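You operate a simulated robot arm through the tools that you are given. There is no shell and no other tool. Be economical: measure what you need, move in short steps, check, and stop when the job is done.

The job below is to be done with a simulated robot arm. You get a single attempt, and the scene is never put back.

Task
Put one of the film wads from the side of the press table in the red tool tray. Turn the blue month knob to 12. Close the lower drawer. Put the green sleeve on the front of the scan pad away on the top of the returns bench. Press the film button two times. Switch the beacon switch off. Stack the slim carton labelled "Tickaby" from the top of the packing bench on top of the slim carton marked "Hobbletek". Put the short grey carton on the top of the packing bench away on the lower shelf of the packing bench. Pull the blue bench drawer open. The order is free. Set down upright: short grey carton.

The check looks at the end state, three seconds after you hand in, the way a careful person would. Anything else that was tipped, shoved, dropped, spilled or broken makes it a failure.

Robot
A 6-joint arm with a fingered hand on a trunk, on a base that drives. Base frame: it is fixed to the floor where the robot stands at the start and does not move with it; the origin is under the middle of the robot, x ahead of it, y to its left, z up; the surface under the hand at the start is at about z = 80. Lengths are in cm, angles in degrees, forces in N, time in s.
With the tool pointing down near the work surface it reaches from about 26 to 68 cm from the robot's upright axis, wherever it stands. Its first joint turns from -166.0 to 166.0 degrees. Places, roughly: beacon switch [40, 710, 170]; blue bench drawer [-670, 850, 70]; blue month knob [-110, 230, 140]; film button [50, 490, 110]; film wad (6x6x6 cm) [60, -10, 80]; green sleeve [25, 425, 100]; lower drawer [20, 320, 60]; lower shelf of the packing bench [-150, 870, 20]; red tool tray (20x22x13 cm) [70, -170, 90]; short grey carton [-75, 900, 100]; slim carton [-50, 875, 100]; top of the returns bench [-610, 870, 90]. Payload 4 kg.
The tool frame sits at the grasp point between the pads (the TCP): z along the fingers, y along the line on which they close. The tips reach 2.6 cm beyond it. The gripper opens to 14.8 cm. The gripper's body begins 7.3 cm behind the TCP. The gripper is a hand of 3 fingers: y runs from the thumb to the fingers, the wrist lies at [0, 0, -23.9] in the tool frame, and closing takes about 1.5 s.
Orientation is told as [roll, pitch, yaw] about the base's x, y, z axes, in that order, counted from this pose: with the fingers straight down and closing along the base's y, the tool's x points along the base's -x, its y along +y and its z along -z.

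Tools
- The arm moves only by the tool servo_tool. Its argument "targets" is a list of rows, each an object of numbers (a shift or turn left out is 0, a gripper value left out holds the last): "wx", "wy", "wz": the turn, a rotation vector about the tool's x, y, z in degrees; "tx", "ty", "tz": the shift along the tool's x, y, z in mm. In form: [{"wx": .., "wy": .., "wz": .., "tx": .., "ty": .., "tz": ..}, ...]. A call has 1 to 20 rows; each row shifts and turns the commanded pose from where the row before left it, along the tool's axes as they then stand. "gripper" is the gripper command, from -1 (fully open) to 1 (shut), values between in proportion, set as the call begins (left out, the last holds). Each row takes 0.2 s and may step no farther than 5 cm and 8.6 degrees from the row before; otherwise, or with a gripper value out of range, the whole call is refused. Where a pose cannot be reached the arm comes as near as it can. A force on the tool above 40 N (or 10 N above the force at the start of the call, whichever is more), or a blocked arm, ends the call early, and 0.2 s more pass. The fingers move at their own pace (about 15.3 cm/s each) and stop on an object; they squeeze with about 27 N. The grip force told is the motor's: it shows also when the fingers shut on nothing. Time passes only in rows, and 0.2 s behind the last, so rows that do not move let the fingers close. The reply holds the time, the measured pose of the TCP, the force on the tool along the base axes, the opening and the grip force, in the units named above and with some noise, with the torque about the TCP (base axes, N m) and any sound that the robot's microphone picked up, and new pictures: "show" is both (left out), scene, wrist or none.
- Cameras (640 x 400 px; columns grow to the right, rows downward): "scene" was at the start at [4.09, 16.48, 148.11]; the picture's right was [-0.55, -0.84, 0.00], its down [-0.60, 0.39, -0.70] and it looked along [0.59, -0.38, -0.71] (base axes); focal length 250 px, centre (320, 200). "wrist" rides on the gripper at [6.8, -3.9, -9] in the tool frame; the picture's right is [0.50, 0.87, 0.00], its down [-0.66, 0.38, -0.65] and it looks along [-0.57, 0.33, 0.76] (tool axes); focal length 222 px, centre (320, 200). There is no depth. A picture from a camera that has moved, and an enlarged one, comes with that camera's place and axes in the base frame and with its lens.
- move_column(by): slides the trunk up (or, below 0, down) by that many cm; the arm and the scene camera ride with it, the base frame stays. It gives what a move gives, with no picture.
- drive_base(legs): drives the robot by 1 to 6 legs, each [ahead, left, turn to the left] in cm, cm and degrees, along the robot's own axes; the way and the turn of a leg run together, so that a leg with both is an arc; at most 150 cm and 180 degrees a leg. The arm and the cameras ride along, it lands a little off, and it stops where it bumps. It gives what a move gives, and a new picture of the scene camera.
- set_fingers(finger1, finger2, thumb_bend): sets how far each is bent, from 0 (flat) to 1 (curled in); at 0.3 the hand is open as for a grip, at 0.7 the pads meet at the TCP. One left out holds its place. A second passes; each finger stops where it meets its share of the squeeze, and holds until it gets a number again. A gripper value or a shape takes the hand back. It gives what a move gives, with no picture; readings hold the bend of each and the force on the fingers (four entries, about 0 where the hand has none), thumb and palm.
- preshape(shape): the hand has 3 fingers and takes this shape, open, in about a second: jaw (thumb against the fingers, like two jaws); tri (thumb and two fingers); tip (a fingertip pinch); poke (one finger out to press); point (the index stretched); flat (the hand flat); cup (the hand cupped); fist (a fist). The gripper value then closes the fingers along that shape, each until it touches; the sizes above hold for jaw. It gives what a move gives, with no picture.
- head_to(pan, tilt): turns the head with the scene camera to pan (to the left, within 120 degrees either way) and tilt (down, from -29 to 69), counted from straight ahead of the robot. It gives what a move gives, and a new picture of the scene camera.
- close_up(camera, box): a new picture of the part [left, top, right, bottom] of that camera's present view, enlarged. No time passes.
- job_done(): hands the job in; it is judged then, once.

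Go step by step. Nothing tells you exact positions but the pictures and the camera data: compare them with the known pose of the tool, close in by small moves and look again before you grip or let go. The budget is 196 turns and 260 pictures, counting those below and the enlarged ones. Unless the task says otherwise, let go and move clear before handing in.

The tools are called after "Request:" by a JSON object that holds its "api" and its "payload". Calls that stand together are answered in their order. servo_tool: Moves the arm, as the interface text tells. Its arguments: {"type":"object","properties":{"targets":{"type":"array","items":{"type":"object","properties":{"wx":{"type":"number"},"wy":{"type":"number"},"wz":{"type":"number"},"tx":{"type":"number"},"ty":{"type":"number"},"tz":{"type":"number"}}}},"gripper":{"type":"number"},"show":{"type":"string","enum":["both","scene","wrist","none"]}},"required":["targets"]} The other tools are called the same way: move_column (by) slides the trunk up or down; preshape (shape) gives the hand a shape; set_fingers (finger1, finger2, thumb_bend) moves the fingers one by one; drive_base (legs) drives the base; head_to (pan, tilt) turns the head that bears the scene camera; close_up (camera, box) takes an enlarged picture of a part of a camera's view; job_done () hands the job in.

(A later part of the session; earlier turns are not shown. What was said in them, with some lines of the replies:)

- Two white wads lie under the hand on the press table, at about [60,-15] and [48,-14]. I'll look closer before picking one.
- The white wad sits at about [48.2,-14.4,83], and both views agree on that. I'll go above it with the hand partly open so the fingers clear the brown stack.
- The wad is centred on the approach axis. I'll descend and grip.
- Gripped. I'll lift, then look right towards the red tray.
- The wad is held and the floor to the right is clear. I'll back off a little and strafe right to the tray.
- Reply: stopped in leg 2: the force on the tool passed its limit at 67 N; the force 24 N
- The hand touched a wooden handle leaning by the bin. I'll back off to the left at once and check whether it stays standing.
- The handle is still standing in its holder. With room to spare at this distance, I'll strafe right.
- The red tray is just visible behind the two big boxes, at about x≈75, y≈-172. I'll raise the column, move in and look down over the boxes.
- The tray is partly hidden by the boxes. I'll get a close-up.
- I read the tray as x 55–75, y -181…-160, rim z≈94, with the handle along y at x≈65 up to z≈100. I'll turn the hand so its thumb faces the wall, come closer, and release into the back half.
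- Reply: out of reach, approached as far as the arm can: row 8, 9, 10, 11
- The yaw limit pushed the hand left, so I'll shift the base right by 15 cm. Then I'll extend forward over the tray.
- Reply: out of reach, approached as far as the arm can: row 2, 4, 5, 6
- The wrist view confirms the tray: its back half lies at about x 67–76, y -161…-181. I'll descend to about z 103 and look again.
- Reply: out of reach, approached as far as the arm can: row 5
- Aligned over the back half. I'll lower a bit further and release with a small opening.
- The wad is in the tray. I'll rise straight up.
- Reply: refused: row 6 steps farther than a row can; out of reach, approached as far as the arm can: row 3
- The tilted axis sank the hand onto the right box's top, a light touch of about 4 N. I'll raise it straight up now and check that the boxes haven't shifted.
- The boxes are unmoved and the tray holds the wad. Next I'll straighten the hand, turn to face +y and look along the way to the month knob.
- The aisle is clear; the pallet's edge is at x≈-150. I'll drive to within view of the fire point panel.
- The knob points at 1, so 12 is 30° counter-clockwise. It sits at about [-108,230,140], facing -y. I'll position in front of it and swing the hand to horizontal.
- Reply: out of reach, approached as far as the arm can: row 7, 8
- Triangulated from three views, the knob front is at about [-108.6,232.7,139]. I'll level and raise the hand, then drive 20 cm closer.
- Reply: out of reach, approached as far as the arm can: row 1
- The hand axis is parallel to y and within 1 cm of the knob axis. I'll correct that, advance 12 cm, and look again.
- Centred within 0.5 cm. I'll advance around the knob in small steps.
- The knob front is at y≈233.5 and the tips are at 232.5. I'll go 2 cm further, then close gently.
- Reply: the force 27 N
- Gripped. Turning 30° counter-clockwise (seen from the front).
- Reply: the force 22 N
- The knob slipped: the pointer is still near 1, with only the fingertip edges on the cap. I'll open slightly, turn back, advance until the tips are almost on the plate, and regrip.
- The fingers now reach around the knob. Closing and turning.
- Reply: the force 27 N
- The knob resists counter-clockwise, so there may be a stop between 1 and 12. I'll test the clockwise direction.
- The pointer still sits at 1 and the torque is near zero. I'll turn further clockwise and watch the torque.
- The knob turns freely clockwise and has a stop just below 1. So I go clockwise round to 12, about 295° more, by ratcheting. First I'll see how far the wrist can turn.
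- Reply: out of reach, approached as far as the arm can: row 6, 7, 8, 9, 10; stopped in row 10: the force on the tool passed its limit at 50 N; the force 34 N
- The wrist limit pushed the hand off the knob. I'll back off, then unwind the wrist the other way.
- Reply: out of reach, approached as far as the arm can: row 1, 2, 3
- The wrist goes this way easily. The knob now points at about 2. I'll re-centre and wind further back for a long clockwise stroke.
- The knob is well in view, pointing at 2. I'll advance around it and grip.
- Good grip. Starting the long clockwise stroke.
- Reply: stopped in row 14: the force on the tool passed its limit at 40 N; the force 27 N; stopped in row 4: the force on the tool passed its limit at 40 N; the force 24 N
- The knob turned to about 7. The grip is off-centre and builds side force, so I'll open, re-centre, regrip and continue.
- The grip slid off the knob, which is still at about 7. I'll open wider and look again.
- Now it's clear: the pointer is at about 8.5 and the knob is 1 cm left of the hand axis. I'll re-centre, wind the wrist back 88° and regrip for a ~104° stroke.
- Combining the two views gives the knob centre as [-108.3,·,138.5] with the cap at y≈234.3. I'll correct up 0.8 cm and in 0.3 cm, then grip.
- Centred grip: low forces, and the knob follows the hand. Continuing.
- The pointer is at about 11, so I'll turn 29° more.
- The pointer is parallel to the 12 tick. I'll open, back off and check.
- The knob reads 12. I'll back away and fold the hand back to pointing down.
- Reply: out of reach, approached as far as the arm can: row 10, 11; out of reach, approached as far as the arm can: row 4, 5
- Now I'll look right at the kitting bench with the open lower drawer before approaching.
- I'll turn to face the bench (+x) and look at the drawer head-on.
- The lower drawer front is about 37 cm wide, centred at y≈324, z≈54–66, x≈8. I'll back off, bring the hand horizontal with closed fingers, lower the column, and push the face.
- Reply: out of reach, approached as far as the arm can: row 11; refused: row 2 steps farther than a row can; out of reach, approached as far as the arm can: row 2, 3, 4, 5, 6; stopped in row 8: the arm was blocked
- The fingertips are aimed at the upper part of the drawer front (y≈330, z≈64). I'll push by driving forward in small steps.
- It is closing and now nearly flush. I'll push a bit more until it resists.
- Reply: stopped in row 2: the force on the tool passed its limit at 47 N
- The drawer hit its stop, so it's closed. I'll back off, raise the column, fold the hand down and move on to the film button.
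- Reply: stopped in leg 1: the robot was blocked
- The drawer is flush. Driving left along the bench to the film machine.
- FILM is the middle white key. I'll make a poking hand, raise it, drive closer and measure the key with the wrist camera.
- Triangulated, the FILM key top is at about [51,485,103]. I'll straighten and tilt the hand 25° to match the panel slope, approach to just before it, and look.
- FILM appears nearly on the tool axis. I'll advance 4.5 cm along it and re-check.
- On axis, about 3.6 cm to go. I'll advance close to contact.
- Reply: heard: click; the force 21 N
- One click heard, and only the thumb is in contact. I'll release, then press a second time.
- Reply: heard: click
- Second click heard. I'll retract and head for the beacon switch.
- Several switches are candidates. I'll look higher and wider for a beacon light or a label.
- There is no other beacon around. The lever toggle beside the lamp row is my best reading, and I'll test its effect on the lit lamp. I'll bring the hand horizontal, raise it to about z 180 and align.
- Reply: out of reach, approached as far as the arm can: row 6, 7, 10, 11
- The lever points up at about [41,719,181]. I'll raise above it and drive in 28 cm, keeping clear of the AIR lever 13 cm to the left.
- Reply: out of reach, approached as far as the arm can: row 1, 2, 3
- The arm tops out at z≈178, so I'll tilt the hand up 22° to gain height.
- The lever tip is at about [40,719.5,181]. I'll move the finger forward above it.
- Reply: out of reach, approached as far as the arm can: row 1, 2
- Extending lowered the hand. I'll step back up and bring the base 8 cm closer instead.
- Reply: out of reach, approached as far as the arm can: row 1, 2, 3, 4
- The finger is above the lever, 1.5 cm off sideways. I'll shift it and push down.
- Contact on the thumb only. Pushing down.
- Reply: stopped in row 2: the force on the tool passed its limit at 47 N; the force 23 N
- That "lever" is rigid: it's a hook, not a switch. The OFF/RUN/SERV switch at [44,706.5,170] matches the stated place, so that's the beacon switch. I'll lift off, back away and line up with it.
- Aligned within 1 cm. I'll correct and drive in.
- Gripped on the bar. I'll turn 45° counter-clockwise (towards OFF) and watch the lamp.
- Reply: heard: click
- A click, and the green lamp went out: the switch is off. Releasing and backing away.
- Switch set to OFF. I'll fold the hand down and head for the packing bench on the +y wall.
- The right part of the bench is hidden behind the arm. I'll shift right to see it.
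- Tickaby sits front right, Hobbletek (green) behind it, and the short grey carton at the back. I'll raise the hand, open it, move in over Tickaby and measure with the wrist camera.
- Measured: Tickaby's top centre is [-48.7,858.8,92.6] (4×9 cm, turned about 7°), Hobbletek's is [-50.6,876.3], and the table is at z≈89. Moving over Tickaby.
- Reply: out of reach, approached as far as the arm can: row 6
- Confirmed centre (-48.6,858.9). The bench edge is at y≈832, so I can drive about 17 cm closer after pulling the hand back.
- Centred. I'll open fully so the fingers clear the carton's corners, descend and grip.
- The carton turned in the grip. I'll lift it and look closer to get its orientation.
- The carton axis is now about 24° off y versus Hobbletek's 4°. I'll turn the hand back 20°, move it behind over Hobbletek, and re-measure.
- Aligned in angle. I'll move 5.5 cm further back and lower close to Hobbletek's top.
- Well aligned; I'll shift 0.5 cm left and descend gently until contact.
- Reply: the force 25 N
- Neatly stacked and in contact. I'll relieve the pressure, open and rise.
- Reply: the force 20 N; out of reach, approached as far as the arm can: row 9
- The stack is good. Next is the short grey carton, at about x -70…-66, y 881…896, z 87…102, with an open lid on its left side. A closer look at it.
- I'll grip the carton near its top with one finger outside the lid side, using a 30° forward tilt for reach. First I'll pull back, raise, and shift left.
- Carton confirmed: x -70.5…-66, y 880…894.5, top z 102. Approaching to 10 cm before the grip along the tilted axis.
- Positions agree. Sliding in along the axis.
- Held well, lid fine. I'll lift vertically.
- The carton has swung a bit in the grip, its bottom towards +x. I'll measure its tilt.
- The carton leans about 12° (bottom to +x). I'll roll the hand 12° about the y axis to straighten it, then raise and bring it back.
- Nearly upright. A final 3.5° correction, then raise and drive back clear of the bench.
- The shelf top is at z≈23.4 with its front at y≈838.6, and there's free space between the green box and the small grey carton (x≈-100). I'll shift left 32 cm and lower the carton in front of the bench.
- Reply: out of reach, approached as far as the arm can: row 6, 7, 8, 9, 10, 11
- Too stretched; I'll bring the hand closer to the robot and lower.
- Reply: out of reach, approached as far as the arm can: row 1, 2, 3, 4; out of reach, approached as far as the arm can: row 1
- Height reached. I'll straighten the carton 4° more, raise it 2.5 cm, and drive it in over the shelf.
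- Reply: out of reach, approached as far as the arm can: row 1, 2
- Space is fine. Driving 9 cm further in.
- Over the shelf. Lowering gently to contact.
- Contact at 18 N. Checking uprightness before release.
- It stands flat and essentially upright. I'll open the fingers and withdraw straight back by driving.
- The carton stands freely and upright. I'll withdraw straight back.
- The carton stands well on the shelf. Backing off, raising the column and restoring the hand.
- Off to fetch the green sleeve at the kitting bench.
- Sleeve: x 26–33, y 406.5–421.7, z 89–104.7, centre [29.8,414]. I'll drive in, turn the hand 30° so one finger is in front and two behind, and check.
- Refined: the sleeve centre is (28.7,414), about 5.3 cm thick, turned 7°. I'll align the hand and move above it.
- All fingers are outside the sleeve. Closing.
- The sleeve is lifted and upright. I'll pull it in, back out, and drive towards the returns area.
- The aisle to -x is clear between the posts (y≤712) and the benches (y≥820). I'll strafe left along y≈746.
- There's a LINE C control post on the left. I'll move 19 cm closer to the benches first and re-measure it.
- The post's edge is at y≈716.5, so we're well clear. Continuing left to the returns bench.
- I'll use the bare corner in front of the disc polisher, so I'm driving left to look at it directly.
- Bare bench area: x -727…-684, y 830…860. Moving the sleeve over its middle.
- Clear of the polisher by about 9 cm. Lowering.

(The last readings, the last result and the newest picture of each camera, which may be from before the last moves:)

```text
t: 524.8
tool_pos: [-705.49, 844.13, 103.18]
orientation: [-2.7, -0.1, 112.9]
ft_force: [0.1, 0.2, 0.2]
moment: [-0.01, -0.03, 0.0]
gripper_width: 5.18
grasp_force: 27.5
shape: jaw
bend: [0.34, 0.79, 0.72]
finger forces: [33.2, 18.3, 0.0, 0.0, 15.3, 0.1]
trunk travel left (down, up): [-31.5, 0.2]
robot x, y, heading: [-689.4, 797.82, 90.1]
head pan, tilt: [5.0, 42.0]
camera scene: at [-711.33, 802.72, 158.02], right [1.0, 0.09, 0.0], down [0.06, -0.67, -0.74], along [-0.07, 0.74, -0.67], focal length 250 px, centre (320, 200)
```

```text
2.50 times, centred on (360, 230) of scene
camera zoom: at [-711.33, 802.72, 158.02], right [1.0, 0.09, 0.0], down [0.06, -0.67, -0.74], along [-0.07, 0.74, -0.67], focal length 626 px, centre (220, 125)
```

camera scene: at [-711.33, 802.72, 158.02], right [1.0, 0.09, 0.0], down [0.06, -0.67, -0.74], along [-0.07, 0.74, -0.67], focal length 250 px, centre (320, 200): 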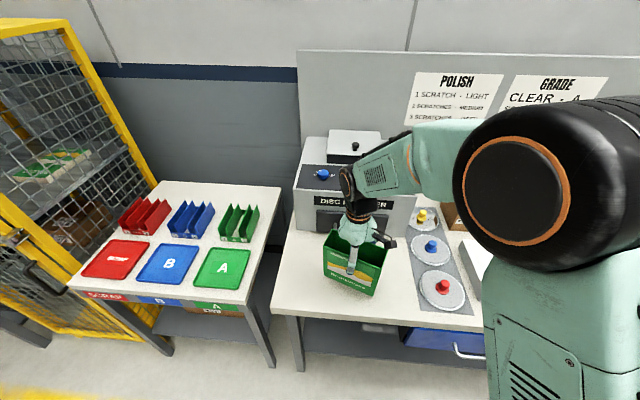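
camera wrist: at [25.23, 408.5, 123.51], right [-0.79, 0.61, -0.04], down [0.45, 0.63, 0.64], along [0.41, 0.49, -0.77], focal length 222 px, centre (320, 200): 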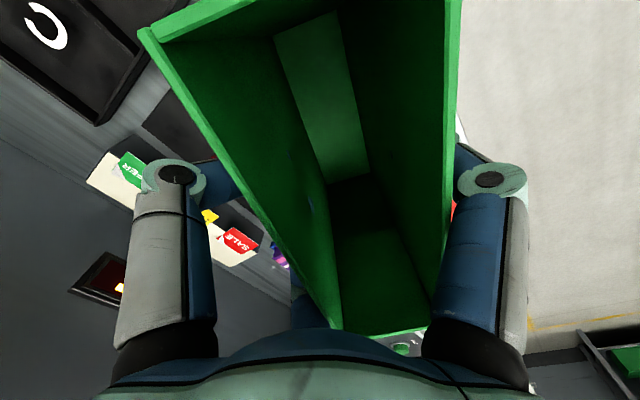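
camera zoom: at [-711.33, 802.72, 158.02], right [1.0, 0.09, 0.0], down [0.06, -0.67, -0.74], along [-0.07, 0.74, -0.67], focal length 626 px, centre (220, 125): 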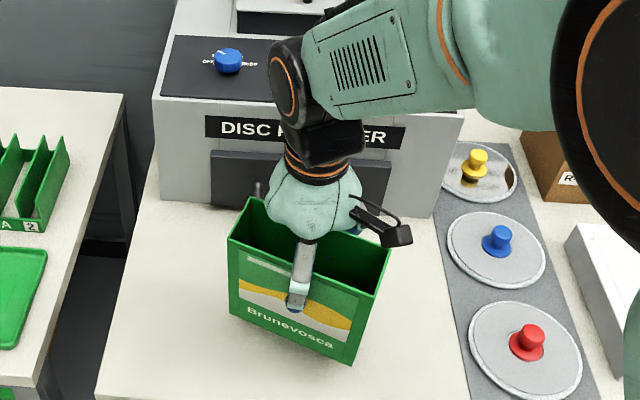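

Request:
{"api": "servo_tool", "payload": {"targets": [{"tz": 8}, {"tz": 6}, {"tz": 4}, {}], "show": "none"}}

Request:
{"api": "servo_tool", "payload": {"targets": [{"tz": 4}, {"tz": 4}, {"tz": 4}, {}], "show": "none"}}

```text
t: 525.8
tool_pos: [-705.26, 844.1, 101.38]
orientation: [-2.7, -0.2, 113.0]
ft_force: [0.9, 0.5, -0.6]
moment: [-0.01, 0.01, 0.01]
gripper_width: 5.14
grasp_force: 27.1
shape: jaw
bend: [0.34, 0.79, 0.72]
finger forces: [33.6, 18.3, 0.0, 0.0, 15.2, 0.0]
trunk travel left (down, up): [-31.5, 0.2]
robot x, y, heading: [-689.46, 797.95, 90.4]
head pan, tilt: [5.0, 42.0]
```

```text
t: 526.8
tool_pos: [-705.22, 844.12, 100.18]
orientation: [-2.7, -0.1, 112.8]
ft_force: [0.0, 0.3, 0.4]
moment: [-0.03, 0.01, 0.01]
gripper_width: 5.18
grasp_force: 26.7
shape: jaw
bend: [0.34, 0.79, 0.72]
finger forces: [33.4, 18.4, 0.0, 0.0, 15.2, 0.0]
trunk travel left (down, up): [-31.5, 0.2]
robot x, y, heading: [-689.27, 797.83, 90.1]
head pan, tilt: [5.0, 42.0]
```

Request:
{"api": "servo_tool", "payload": {"targets": [{"tz": 4}, {"tz": 4}, {"tz": 4}, {"tz": 4}, {}], "show": "none"}}

Request:
{"api": "close_up", "payload": {"camera": "scene", "box": [300, 200, 420, 310]}}

```text
t: 528.0
tool_pos: [-705.34, 844.27, 98.9]
orientation: [-2.8, -0.6, 112.8]
ft_force: [-3.6, 6.4, 40.7]
moment: [-0.85, -0.11, 0.09]
gripper_width: 5.24
grasp_force: 27.4
shape: jaw
bend: [0.34, 0.8, 0.73]
finger forces: [38.0, 20.4, 0.0, 0.1, 23.7, 0.0]
trunk travel left (down, up): [-31.5, 0.2]
robot x, y, heading: [-689.29, 797.92, 89.7]
head pan, tilt: [5.0, 42.0]
```

```text
3.64 times, centred on (360, 255) of scene
camera zoom: at [-711.28, 802.51, 158.06], right [1.0, 0.09, 0.0], down [0.06, -0.67, -0.74], along [-0.07, 0.74, -0.67], focal length 910 px, centre (174, 0)
```

zoom: 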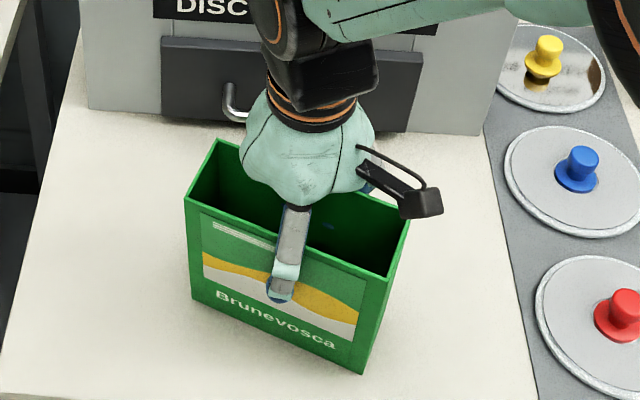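

Resting on the bench. I'll relieve the pressure, open and lift away.

Request:
{"api": "servo_tool", "payload": {"targets": [{"tz": -4}, {}], "show": "none"}}

Request:
{"api": "servo_tool", "payload": {"targets": [{}, {}, {}, {}, {}, {}], "gripper": -1, "show": "wrist"}}

Request:
{"api": "servo_tool", "payload": {"targets": [{"tz": -20}, {"tz": -40}, {"tz": -45}, {"tz": -45}, {"tz": -40}, {}], "show": "scene"}}

```text
t: 528.6
tool_pos: [-705.2, 844.02, 98.86]
orientation: [-2.7, -0.1, 112.9]
ft_force: [-4.1, 5.3, 17.5]
moment: [-0.1, -0.24, 0.12]
gripper_width: 5.22
grasp_force: 26.5
shape: jaw
bend: [0.34, 0.8, 0.73]
finger forces: [37.0, 18.9, 0.0, 0.1, 24.8, 0.1]
trunk travel left (down, up): [-31.5, 0.2]
robot x, y, heading: [-689.28, 797.79, 90.3]
head pan, tilt: [5.0, 42.0]
```

```text
t: 530.0
tool_pos: [-705.22, 844.12, 99.01]
orientation: [-2.7, -0.1, 112.9]
ft_force: [-0.3, 0.2, 0.5]
moment: [0.03, 0.01, 0.01]
gripper_width: 14.82
grasp_force: 0.1
shape: jaw
bend: [0.3, 0.3, 0.3]
finger forces: [0.0, 0.0, 0.0, 0.0, 0.0, 0.1]
trunk travel left (down, up): [-31.5, 0.2]
robot x, y, heading: [-689.3, 797.71, 90.3]
head pan, tilt: [5.0, 42.0]
camera wrist: at [-699.46, 839.14, 108.07], right [-0.6, -0.8, -0.04], down [-0.63, 0.44, 0.64], along [-0.49, 0.41, -0.77], focal length 222 px, centre (320, 200)
```

wrist: 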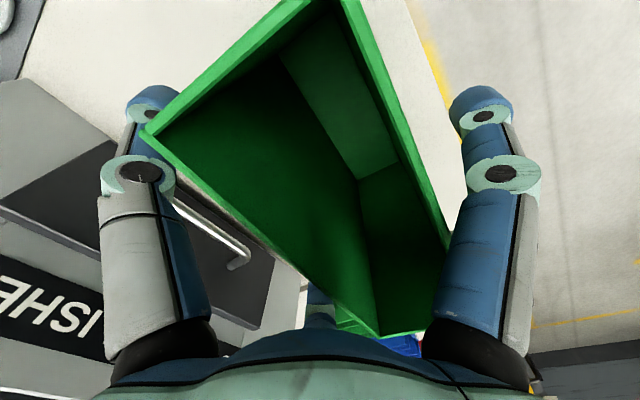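

```text
t: 531.4
tool_pos: [-706.07, 843.7, 118.03]
orientation: [-2.7, -0.1, 112.8]
ft_force: [-0.1, -0.8, 0.3]
moment: [0.02, -0.02, 0.01]
gripper_width: 14.78
grasp_force: 0.1
shape: jaw
bend: [0.3, 0.3, 0.3]
finger forces: [0.0, 0.1, 0.1, 0.0, 0.0, 0.1]
trunk travel left (down, up): [-31.5, 0.2]
robot x, y, heading: [-689.53, 797.56, 90.4]
head pan, tilt: [5.0, 42.0]
camera scene: at [-711.34, 802.74, 158.01], right [1.0, 0.09, 0.0], down [0.06, -0.67, -0.74], along [-0.07, 0.74, -0.67], focal length 250 px, centre (320, 200)
```

scene: 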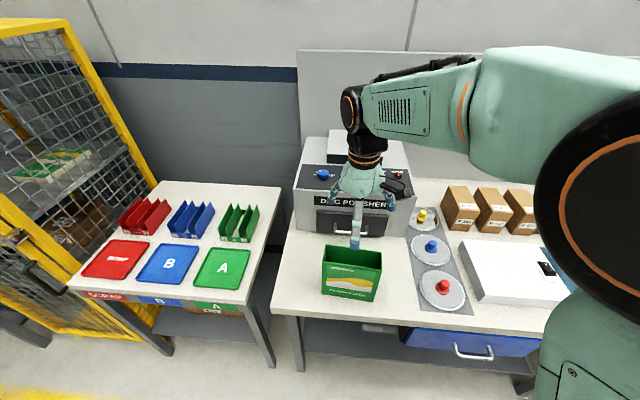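

The sleeve stands on the returns bench. Last is the blue drawer under it: I'll back off, bring the hand horizontal with a finger below and two above the handle bar, and lower the column.

Request:
{"api": "drive_base", "payload": {"legs": [[-48, 0, 0], [0, -31, 0]]}}

Request:
{"api": "servo_tool", "payload": {"targets": [{"wz": 7.7}, {"wz": 7.7}, {"wz": 7.6}, {"wy": -8.5, "tx": -15, "tz": -10}, {"wy": -8.5, "tx": -15, "tz": -10}, {"wy": -8.5, "tx": -15, "tz": -10}, {"wy": -8.5, "tx": -15}, {"wy": -8.5, "tx": -15, "tz": 10}, {"wy": -8.5, "tx": -15, "tz": 15}, {"wy": -8.5, "tx": -10, "tz": 20}, {"wy": -8.5, "tz": 20}, {"wy": -8.5, "tz": 20}, {"wy": -8.5, "tz": 10}, {"wy": -4.8}, {}], "show": "none"}}

Request:
{"api": "move_column", "payload": {"by": -31}}

Request:
{"api": "head_to", "payload": {"pan": 0, "tilt": 35}}

```text
t: 537.2
tool_pos: [-675.09, 796.11, 118.06]
orientation: [-2.6, -0.1, 113.0]
ft_force: [0.2, 1.3, -0.9]
moment: [0.0, -0.01, -0.01]
gripper_width: 14.79
grasp_force: 0.0
shape: jaw
bend: [0.3, 0.3, 0.3]
finger forces: [0.0, 0.0, 0.1, 0.0, 0.0, 0.0]
trunk travel left (down, up): [-31.5, 0.2]
robot x, y, heading: [-658.67, 750.4, 90.6]
head pan, tilt: [5.0, 42.0]
camera scene: at [-680.38, 754.95, 158.02], right [1.0, 0.09, 0.0], down [0.06, -0.67, -0.74], along [-0.07, 0.74, -0.67], focal length 250 px, centre (320, 200)
```

scene: 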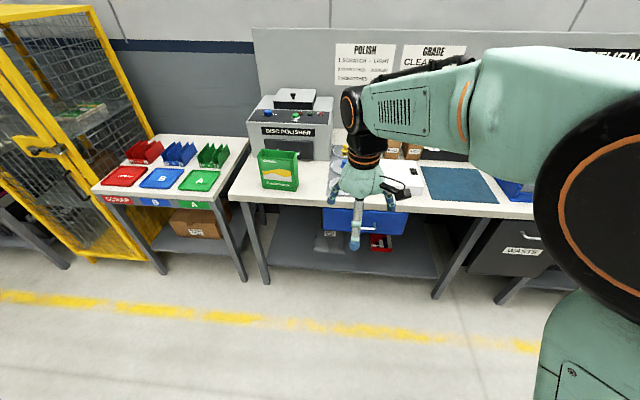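

```text
t: 540.4
tool_pos: [-675.16, 812.03, 119.97]
orientation: [-113.4, -87.4, -156.7]
ft_force: [0.0, 0.9, 0.4]
moment: [0.02, -0.02, 0.01]
gripper_width: 14.8
grasp_force: 0.1
shape: jaw
bend: [0.3, 0.3, 0.3]
finger forces: [0.1, 0.0, 0.0, 0.1, 0.0, 0.0]
trunk travel left (down, up): [-31.5, 0.2]
robot x, y, heading: [-658.4, 750.22, 90.3]
head pan, tilt: [5.0, 42.0]
```

```text
t: 543.5
tool_pos: [-675.12, 811.94, 88.94]
orientation: [-112.0, -87.4, -158.2]
ft_force: [-0.6, -0.1, 0.0]
moment: [-0.01, 0.01, 0.0]
gripper_width: 14.78
grasp_force: 0.0
shape: jaw
bend: [0.3, 0.3, 0.3]
finger forces: [0.1, 0.0, 0.0, 0.0, 0.0, 0.1]
trunk travel left (down, up): [-0.5, 31.2]
robot x, y, heading: [-658.65, 749.84, 90.3]
head pan, tilt: [5.0, 42.0]
```

```text
t: 544.1
tool_pos: [-675.22, 812.01, 88.95]
orientation: [-112.0, -87.4, -158.2]
ft_force: [0.0, 0.2, 0.2]
moment: [0.01, 0.0, 0.02]
gripper_width: 14.8
grasp_force: 0.0
shape: jaw
bend: [0.3, 0.3, 0.3]
finger forces: [0.0, 0.0, 0.0, 0.1, 0.1, 0.0]
trunk travel left (down, up): [-0.5, 31.2]
robot x, y, heading: [-658.5, 750.13, 90.5]
head pan, tilt: [0.0, 35.0]
camera scene: at [-679.7, 761.03, 127.56], right [1.0, 0.01, 0.0], down [0.0, -0.57, -0.82], along [0.0, 0.82, -0.57], focal length 250 px, centre (320, 200)
```

scene: 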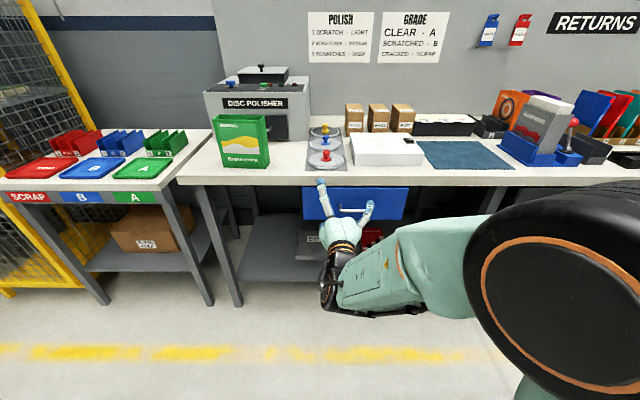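

Request:
{"api": "close_up", "payload": {"camera": "scene", "box": [290, 170, 420, 260]}}

Request:
{"api": "close_up", "payload": {"camera": "wrist", "box": [0, 0, 640, 400]}}

```text
4.44 times, centred on (355, 215) of scene
camera zoom: at [-679.7, 761.03, 127.56], right [1.0, 0.01, 0.0], down [0.0, -0.57, -0.82], along [0.0, 0.82, -0.57], focal length 1112 px, centre (164, 133)
```

zoom: 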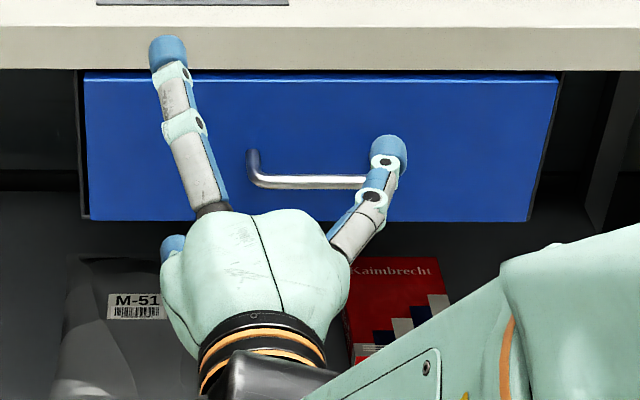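

```text
1.00 times, centred on (320, 200) of wrist (not enlarged: the box is as wide or as high as the picture)
camera zoom: at [-671.08, 802.98, 82.14], right [-0.84, 0.01, -0.54], down [-0.41, -0.66, 0.63], along [-0.35, 0.75, 0.56], focal length 222 px, centre (320, 200)
```

zoom: 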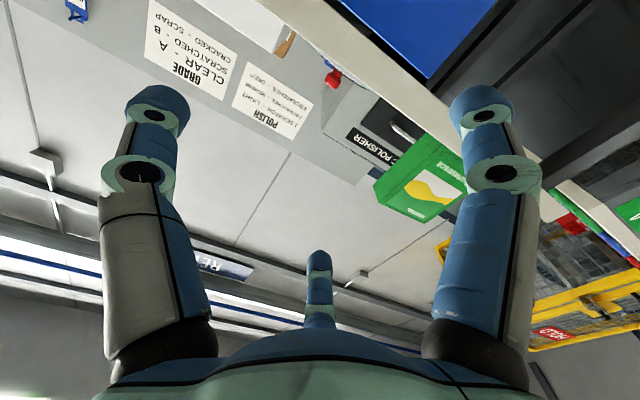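

The handle bar centre is at about [-667.5,832,74]. I'll turn the hand 30°, partly close it, and line up in front of it.

Request:
{"api": "servo_tool", "payload": {"targets": [{"tx": 37, "ty": -20}, {"tx": 37, "ty": -20}, {"tx": 37, "ty": -20}, {"tx": 37, "ty": -18}, {"wz": -7.5}, {"wz": -7.5}, {"wz": -7.5}, {"wz": -7.5}, {}], "gripper": -0.2, "show": "both"}}

```text
t: 546.1
tool_pos: [-669.83, 811.63, 74.66]
orientation: [-91.7, -57.5, -178.9]
ft_force: [-0.2, -0.3, -0.1]
moment: [-0.04, 0.02, 0.01]
gripper_width: 8.92
grasp_force: 0.1
shape: jaw
bend: [0.32, 0.32, 0.7]
finger forces: [0.0, 0.0, 0.0, 0.0, 0.0, 0.0]
out of reach, approached as far as the arm can: row 3, 4, 5
trunk travel left (down, up): [-0.5, 31.2]
robot x, y, heading: [-658.5, 749.74, 90.6]
head pan, tilt: [0.0, 35.0]
camera scene: at [-679.7, 761.03, 127.57], right [1.0, 0.01, 0.0], down [0.0, -0.57, -0.82], along [0.0, 0.82, -0.57], focal length 250 px, centre (320, 200)
camera wrist: at [-663.06, 802.49, 71.0], right [-0.46, 0.02, -0.89], down [-0.68, -0.65, 0.34], along [-0.57, 0.76, 0.31], focal length 222 px, centre (320, 200)
```

scene: 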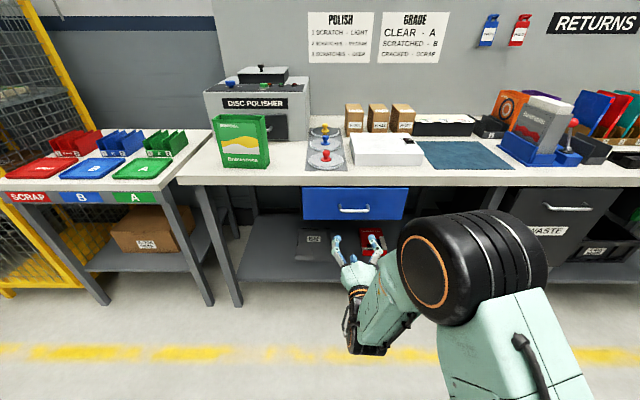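
wrist: 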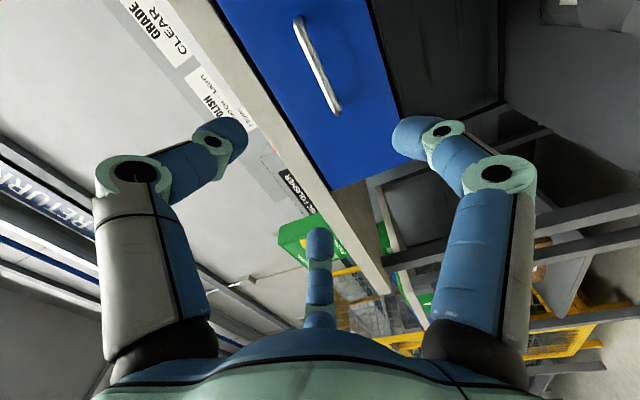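

Request:
{"api": "drive_base", "payload": {"legs": [[15, -2.6, 0]]}}

Request:
{"api": "close_up", "payload": {"camera": "wrist", "box": [0, 0, 640, 400]}}

```text
t: 547.5
tool_pos: [-667.02, 826.88, 74.88]
orientation: [-91.7, -57.6, -179.2]
ft_force: [-0.1, 0.0, 0.3]
moment: [0.0, -0.02, 0.03]
gripper_width: 8.94
grasp_force: 0.0
shape: jaw
bend: [0.32, 0.32, 0.7]
finger forces: [0.0, 0.0, 0.0, 0.0, 0.0, 0.0]
trunk travel left (down, up): [-0.5, 31.2]
robot x, y, heading: [-656.26, 765.19, 90.1]
head pan, tilt: [0.0, 35.0]
camera scene: at [-677.13, 776.21, 127.57], right [1.0, 0.0, 0.0], down [0.0, -0.57, -0.82], along [0.0, 0.82, -0.57], focal length 250 px, centre (320, 200)
```

scene: 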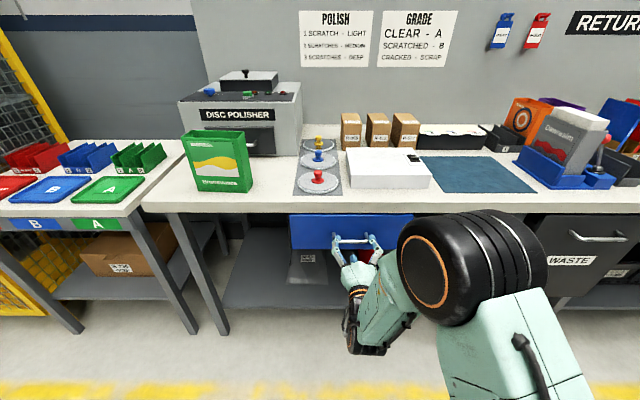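

```text
1.00 times, centred on (320, 200) of wrist (not enlarged: the box is as wide or as high as the picture)
camera zoom: at [-660.37, 817.61, 70.98], right [-0.46, 0.02, -0.89], down [-0.68, -0.65, 0.34], along [-0.57, 0.76, 0.31], focal length 222 px, centre (320, 200)
```

zoom: 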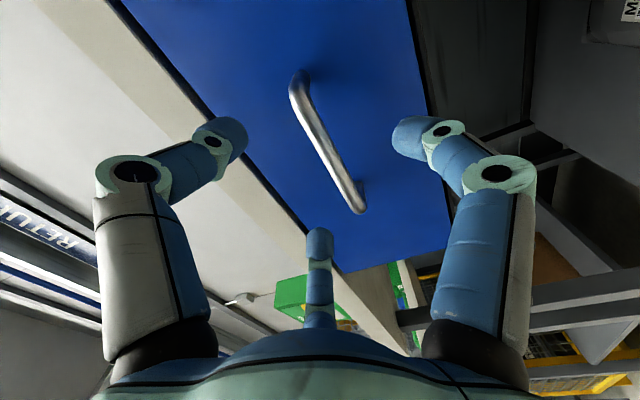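

Request:
{"api": "servo_tool", "payload": {"targets": [{"tx": 4.2, "ty": 2.7, "tz": 20}, {"tz": 20}, {"tz": 14}, {}], "show": "wrist"}}

Request:
{"api": "servo_tool", "payload": {"targets": [{}, {}, {}, {}, {}, {}, {}], "gripper": 1, "show": "wrist"}}

```text
t: 548.5
tool_pos: [-667.41, 831.62, 74.31]
orientation: [-91.1, -57.6, 179.6]
ft_force: [3.1, -23.4, 1.4]
moment: [-0.25, 0.07, 0.54]
gripper_width: 8.72
grasp_force: 0.3
shape: jaw
bend: [0.31, 0.3, 0.7]
finger forces: [11.3, 12.8, 0.1, 0.1, 0.0, 0.0]
out of reach, approached as far as the arm can: row 3
trunk travel left (down, up): [-0.5, 31.2]
robot x, y, heading: [-656.08, 764.98, 90.5]
head pan, tilt: [0.0, 35.0]
stopped in row 4: the force on the tool passed its limit at 41 N (the readings are from after the stop); the commanded pose is now the measured one
camera wrist: at [-660.86, 822.41, 70.5], right [-0.46, 0.02, -0.89], down [-0.68, -0.64, 0.34], along [-0.57, 0.76, 0.31], focal length 222 px, centre (320, 200)
```

wrist: 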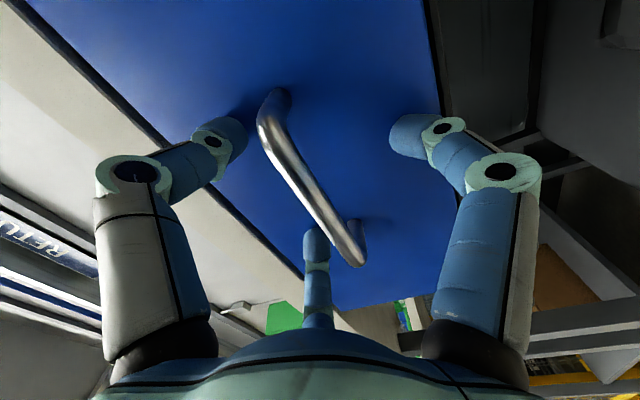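

```text
t: 550.1
tool_pos: [-667.39, 831.84, 74.54]
orientation: [-91.7, -57.6, -179.8]
ft_force: [6.6, 3.3, 29.3]
moment: [-0.37, -0.25, 0.1]
gripper_width: 0.95
grasp_force: 27.3
shape: jaw
bend: [0.81, 0.81, 0.77]
finger forces: [0.1, 0.0, 0.0, 0.0, 27.9, 0.1]
trunk travel left (down, up): [-0.5, 31.2]
robot x, y, heading: [-656.0, 765.21, 90.3]
head pan, tilt: [0.0, 35.0]
camera wrist: at [-660.8, 822.61, 70.72], right [-0.46, 0.02, -0.89], down [-0.68, -0.65, 0.34], along [-0.56, 0.76, 0.31], focal length 222 px, centre (320, 200)
```

wrist: 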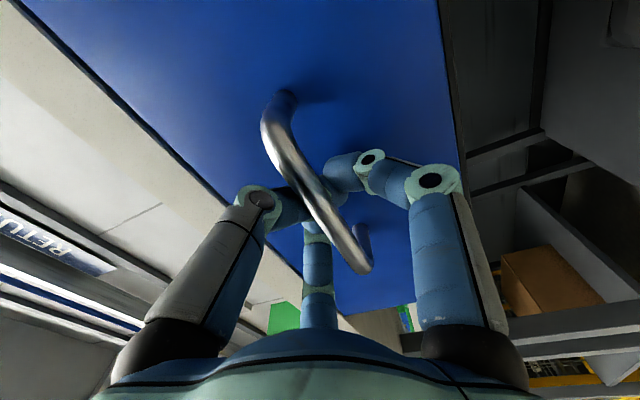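

The fingers are closed around behind the bar. Pulling by driving back.

Request:
{"api": "drive_base", "payload": {"legs": [[-8, 0, 0]]}}

Request:
{"api": "drive_base", "payload": {"legs": [[-10, 0, 0]]}}

```text
t: 551.2
tool_pos: [-667.37, 823.85, 74.32]
orientation: [-91.6, -57.6, -179.8]
ft_force: [4.0, -0.9, 31.0]
moment: [-0.34, -0.26, 0.09]
gripper_width: 0.96
grasp_force: 27.0
shape: jaw
bend: [0.81, 0.81, 0.77]
finger forces: [0.1, 0.0, 0.0, 0.1, 27.5, 0.1]
trunk travel left (down, up): [-0.5, 31.2]
robot x, y, heading: [-655.74, 757.27, 90.6]
head pan, tilt: [0.0, 35.0]
```

```text
t: 552.4
tool_pos: [-667.37, 814.02, 74.69]
orientation: [-92.0, -57.6, -179.4]
ft_force: [10.6, -0.2, 28.4]
moment: [-0.38, -0.17, 0.16]
gripper_width: 0.72
grasp_force: 27.1
shape: jaw
bend: [0.82, 0.82, 0.77]
finger forces: [0.1, 0.0, 0.0, 0.1, 26.1, 0.1]
trunk travel left (down, up): [-0.5, 31.2]
robot x, y, heading: [-655.68, 747.25, 90.3]
head pan, tilt: [0.0, 35.0]
```

No pictures come now (budget spent), but the readings show the drawer following: steady grip, 18 cm of travel. A little more pull, then I'll release the way I came in.

Request:
{"api": "drive_base", "payload": {"legs": [[-3, 0, 0]]}}

Request:
{"api": "servo_tool", "payload": {"targets": [{}, {}, {}, {}, {}, {}], "gripper": -0.2, "show": "none"}}

```text
t: 553.2
tool_pos: [-667.36, 811.04, 74.74]
orientation: [-92.2, -57.5, -179.3]
ft_force: [7.9, 0.1, 20.5]
moment: [-0.25, -0.12, 0.15]
gripper_width: 0.66
grasp_force: 26.8
shape: jaw
bend: [0.82, 0.82, 0.77]
finger forces: [0.0, 0.0, 0.0, 0.0, 18.8, 0.1]
trunk travel left (down, up): [-0.5, 31.2]
robot x, y, heading: [-656.05, 744.31, 90.3]
head pan, tilt: [0.0, 35.0]
```

```text
t: 554.6
tool_pos: [-667.5, 811.21, 74.72]
orientation: [-92.0, -57.6, -179.6]
ft_force: [-0.3, -0.4, -0.3]
moment: [-0.01, 0.0, 0.01]
gripper_width: 8.83
grasp_force: 0.0
shape: jaw
bend: [0.32, 0.32, 0.7]
finger forces: [0.0, 0.0, 0.0, 0.0, 0.1, 0.0]
trunk travel left (down, up): [-0.5, 31.2]
robot x, y, heading: [-655.83, 744.74, 90.2]
head pan, tilt: [0.0, 35.0]
no pictures are left
```

Free of the bar. Retreating straight back, watching the forces.

Request:
{"api": "servo_tool", "payload": {"targets": [{"tz": -10}, {"tz": -15}, {"tz": -20}, {}], "show": "none"}}

Request:
{"api": "servo_tool", "payload": {"targets": [{"tz": -30}, {"tz": -30}, {"tz": -30}, {}], "show": "none"}}

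```text
t: 555.6
tool_pos: [-667.6, 806.62, 74.53]
orientation: [-92.0, -57.5, -179.5]
ft_force: [-0.2, 0.9, -0.9]
moment: [-0.01, 0.01, -0.01]
gripper_width: 8.82
grasp_force: 0.1
shape: jaw
bend: [0.32, 0.32, 0.7]
finger forces: [0.0, 0.1, 0.0, 0.0, 0.1, 0.0]
trunk travel left (down, up): [-0.5, 31.2]
robot x, y, heading: [-655.93, 744.14, 90.3]
head pan, tilt: [0.0, 35.0]
no pictures are left
```

```text
t: 556.6
tool_pos: [-667.87, 797.63, 74.32]
orientation: [-92.1, -57.5, -179.6]
ft_force: [-0.2, -0.1, -0.6]
moment: [0.01, -0.01, -0.01]
gripper_width: 8.85
grasp_force: 0.0
shape: jaw
bend: [0.32, 0.32, 0.7]
finger forces: [0.1, 0.1, 0.1, 0.1, 0.0, 0.0]
trunk travel left (down, up): [-0.5, 31.2]
robot x, y, heading: [-655.53, 743.78, 90.2]
head pan, tilt: [0.0, 35.0]
no pictures are left
```

The grip load on the bar lasted through the whole 21 cm pull, so I take the drawer to be open; the hand is now clear. All nine tasks are done, so I'm handing in.

Request:
{"api": "job_done", "payload": {}}

```text
The job is handed in.
```

I finished all nine tasks and handed the job in. Eight I saw in pictures or felt and heard; the blue bench drawer I could only judge by feel, because the picture budget ran out. The grip stayed loaded on its handle through a pull of about 21 cm.

- **Beacon switch:** it has no label. I took it to be the OFF/RUN/SERV switch at the stated place, and its green lamp went out when I set it to OFF. Before that I pressed hard on a fixed hook beside it, thinking it was the switch; nothing moved.
- **Contacts on the way:** on the first drive the hand bumped a wooden handle beside the press table. It later touched the top of one of the big cartons by the red tray. Both stayed in place.
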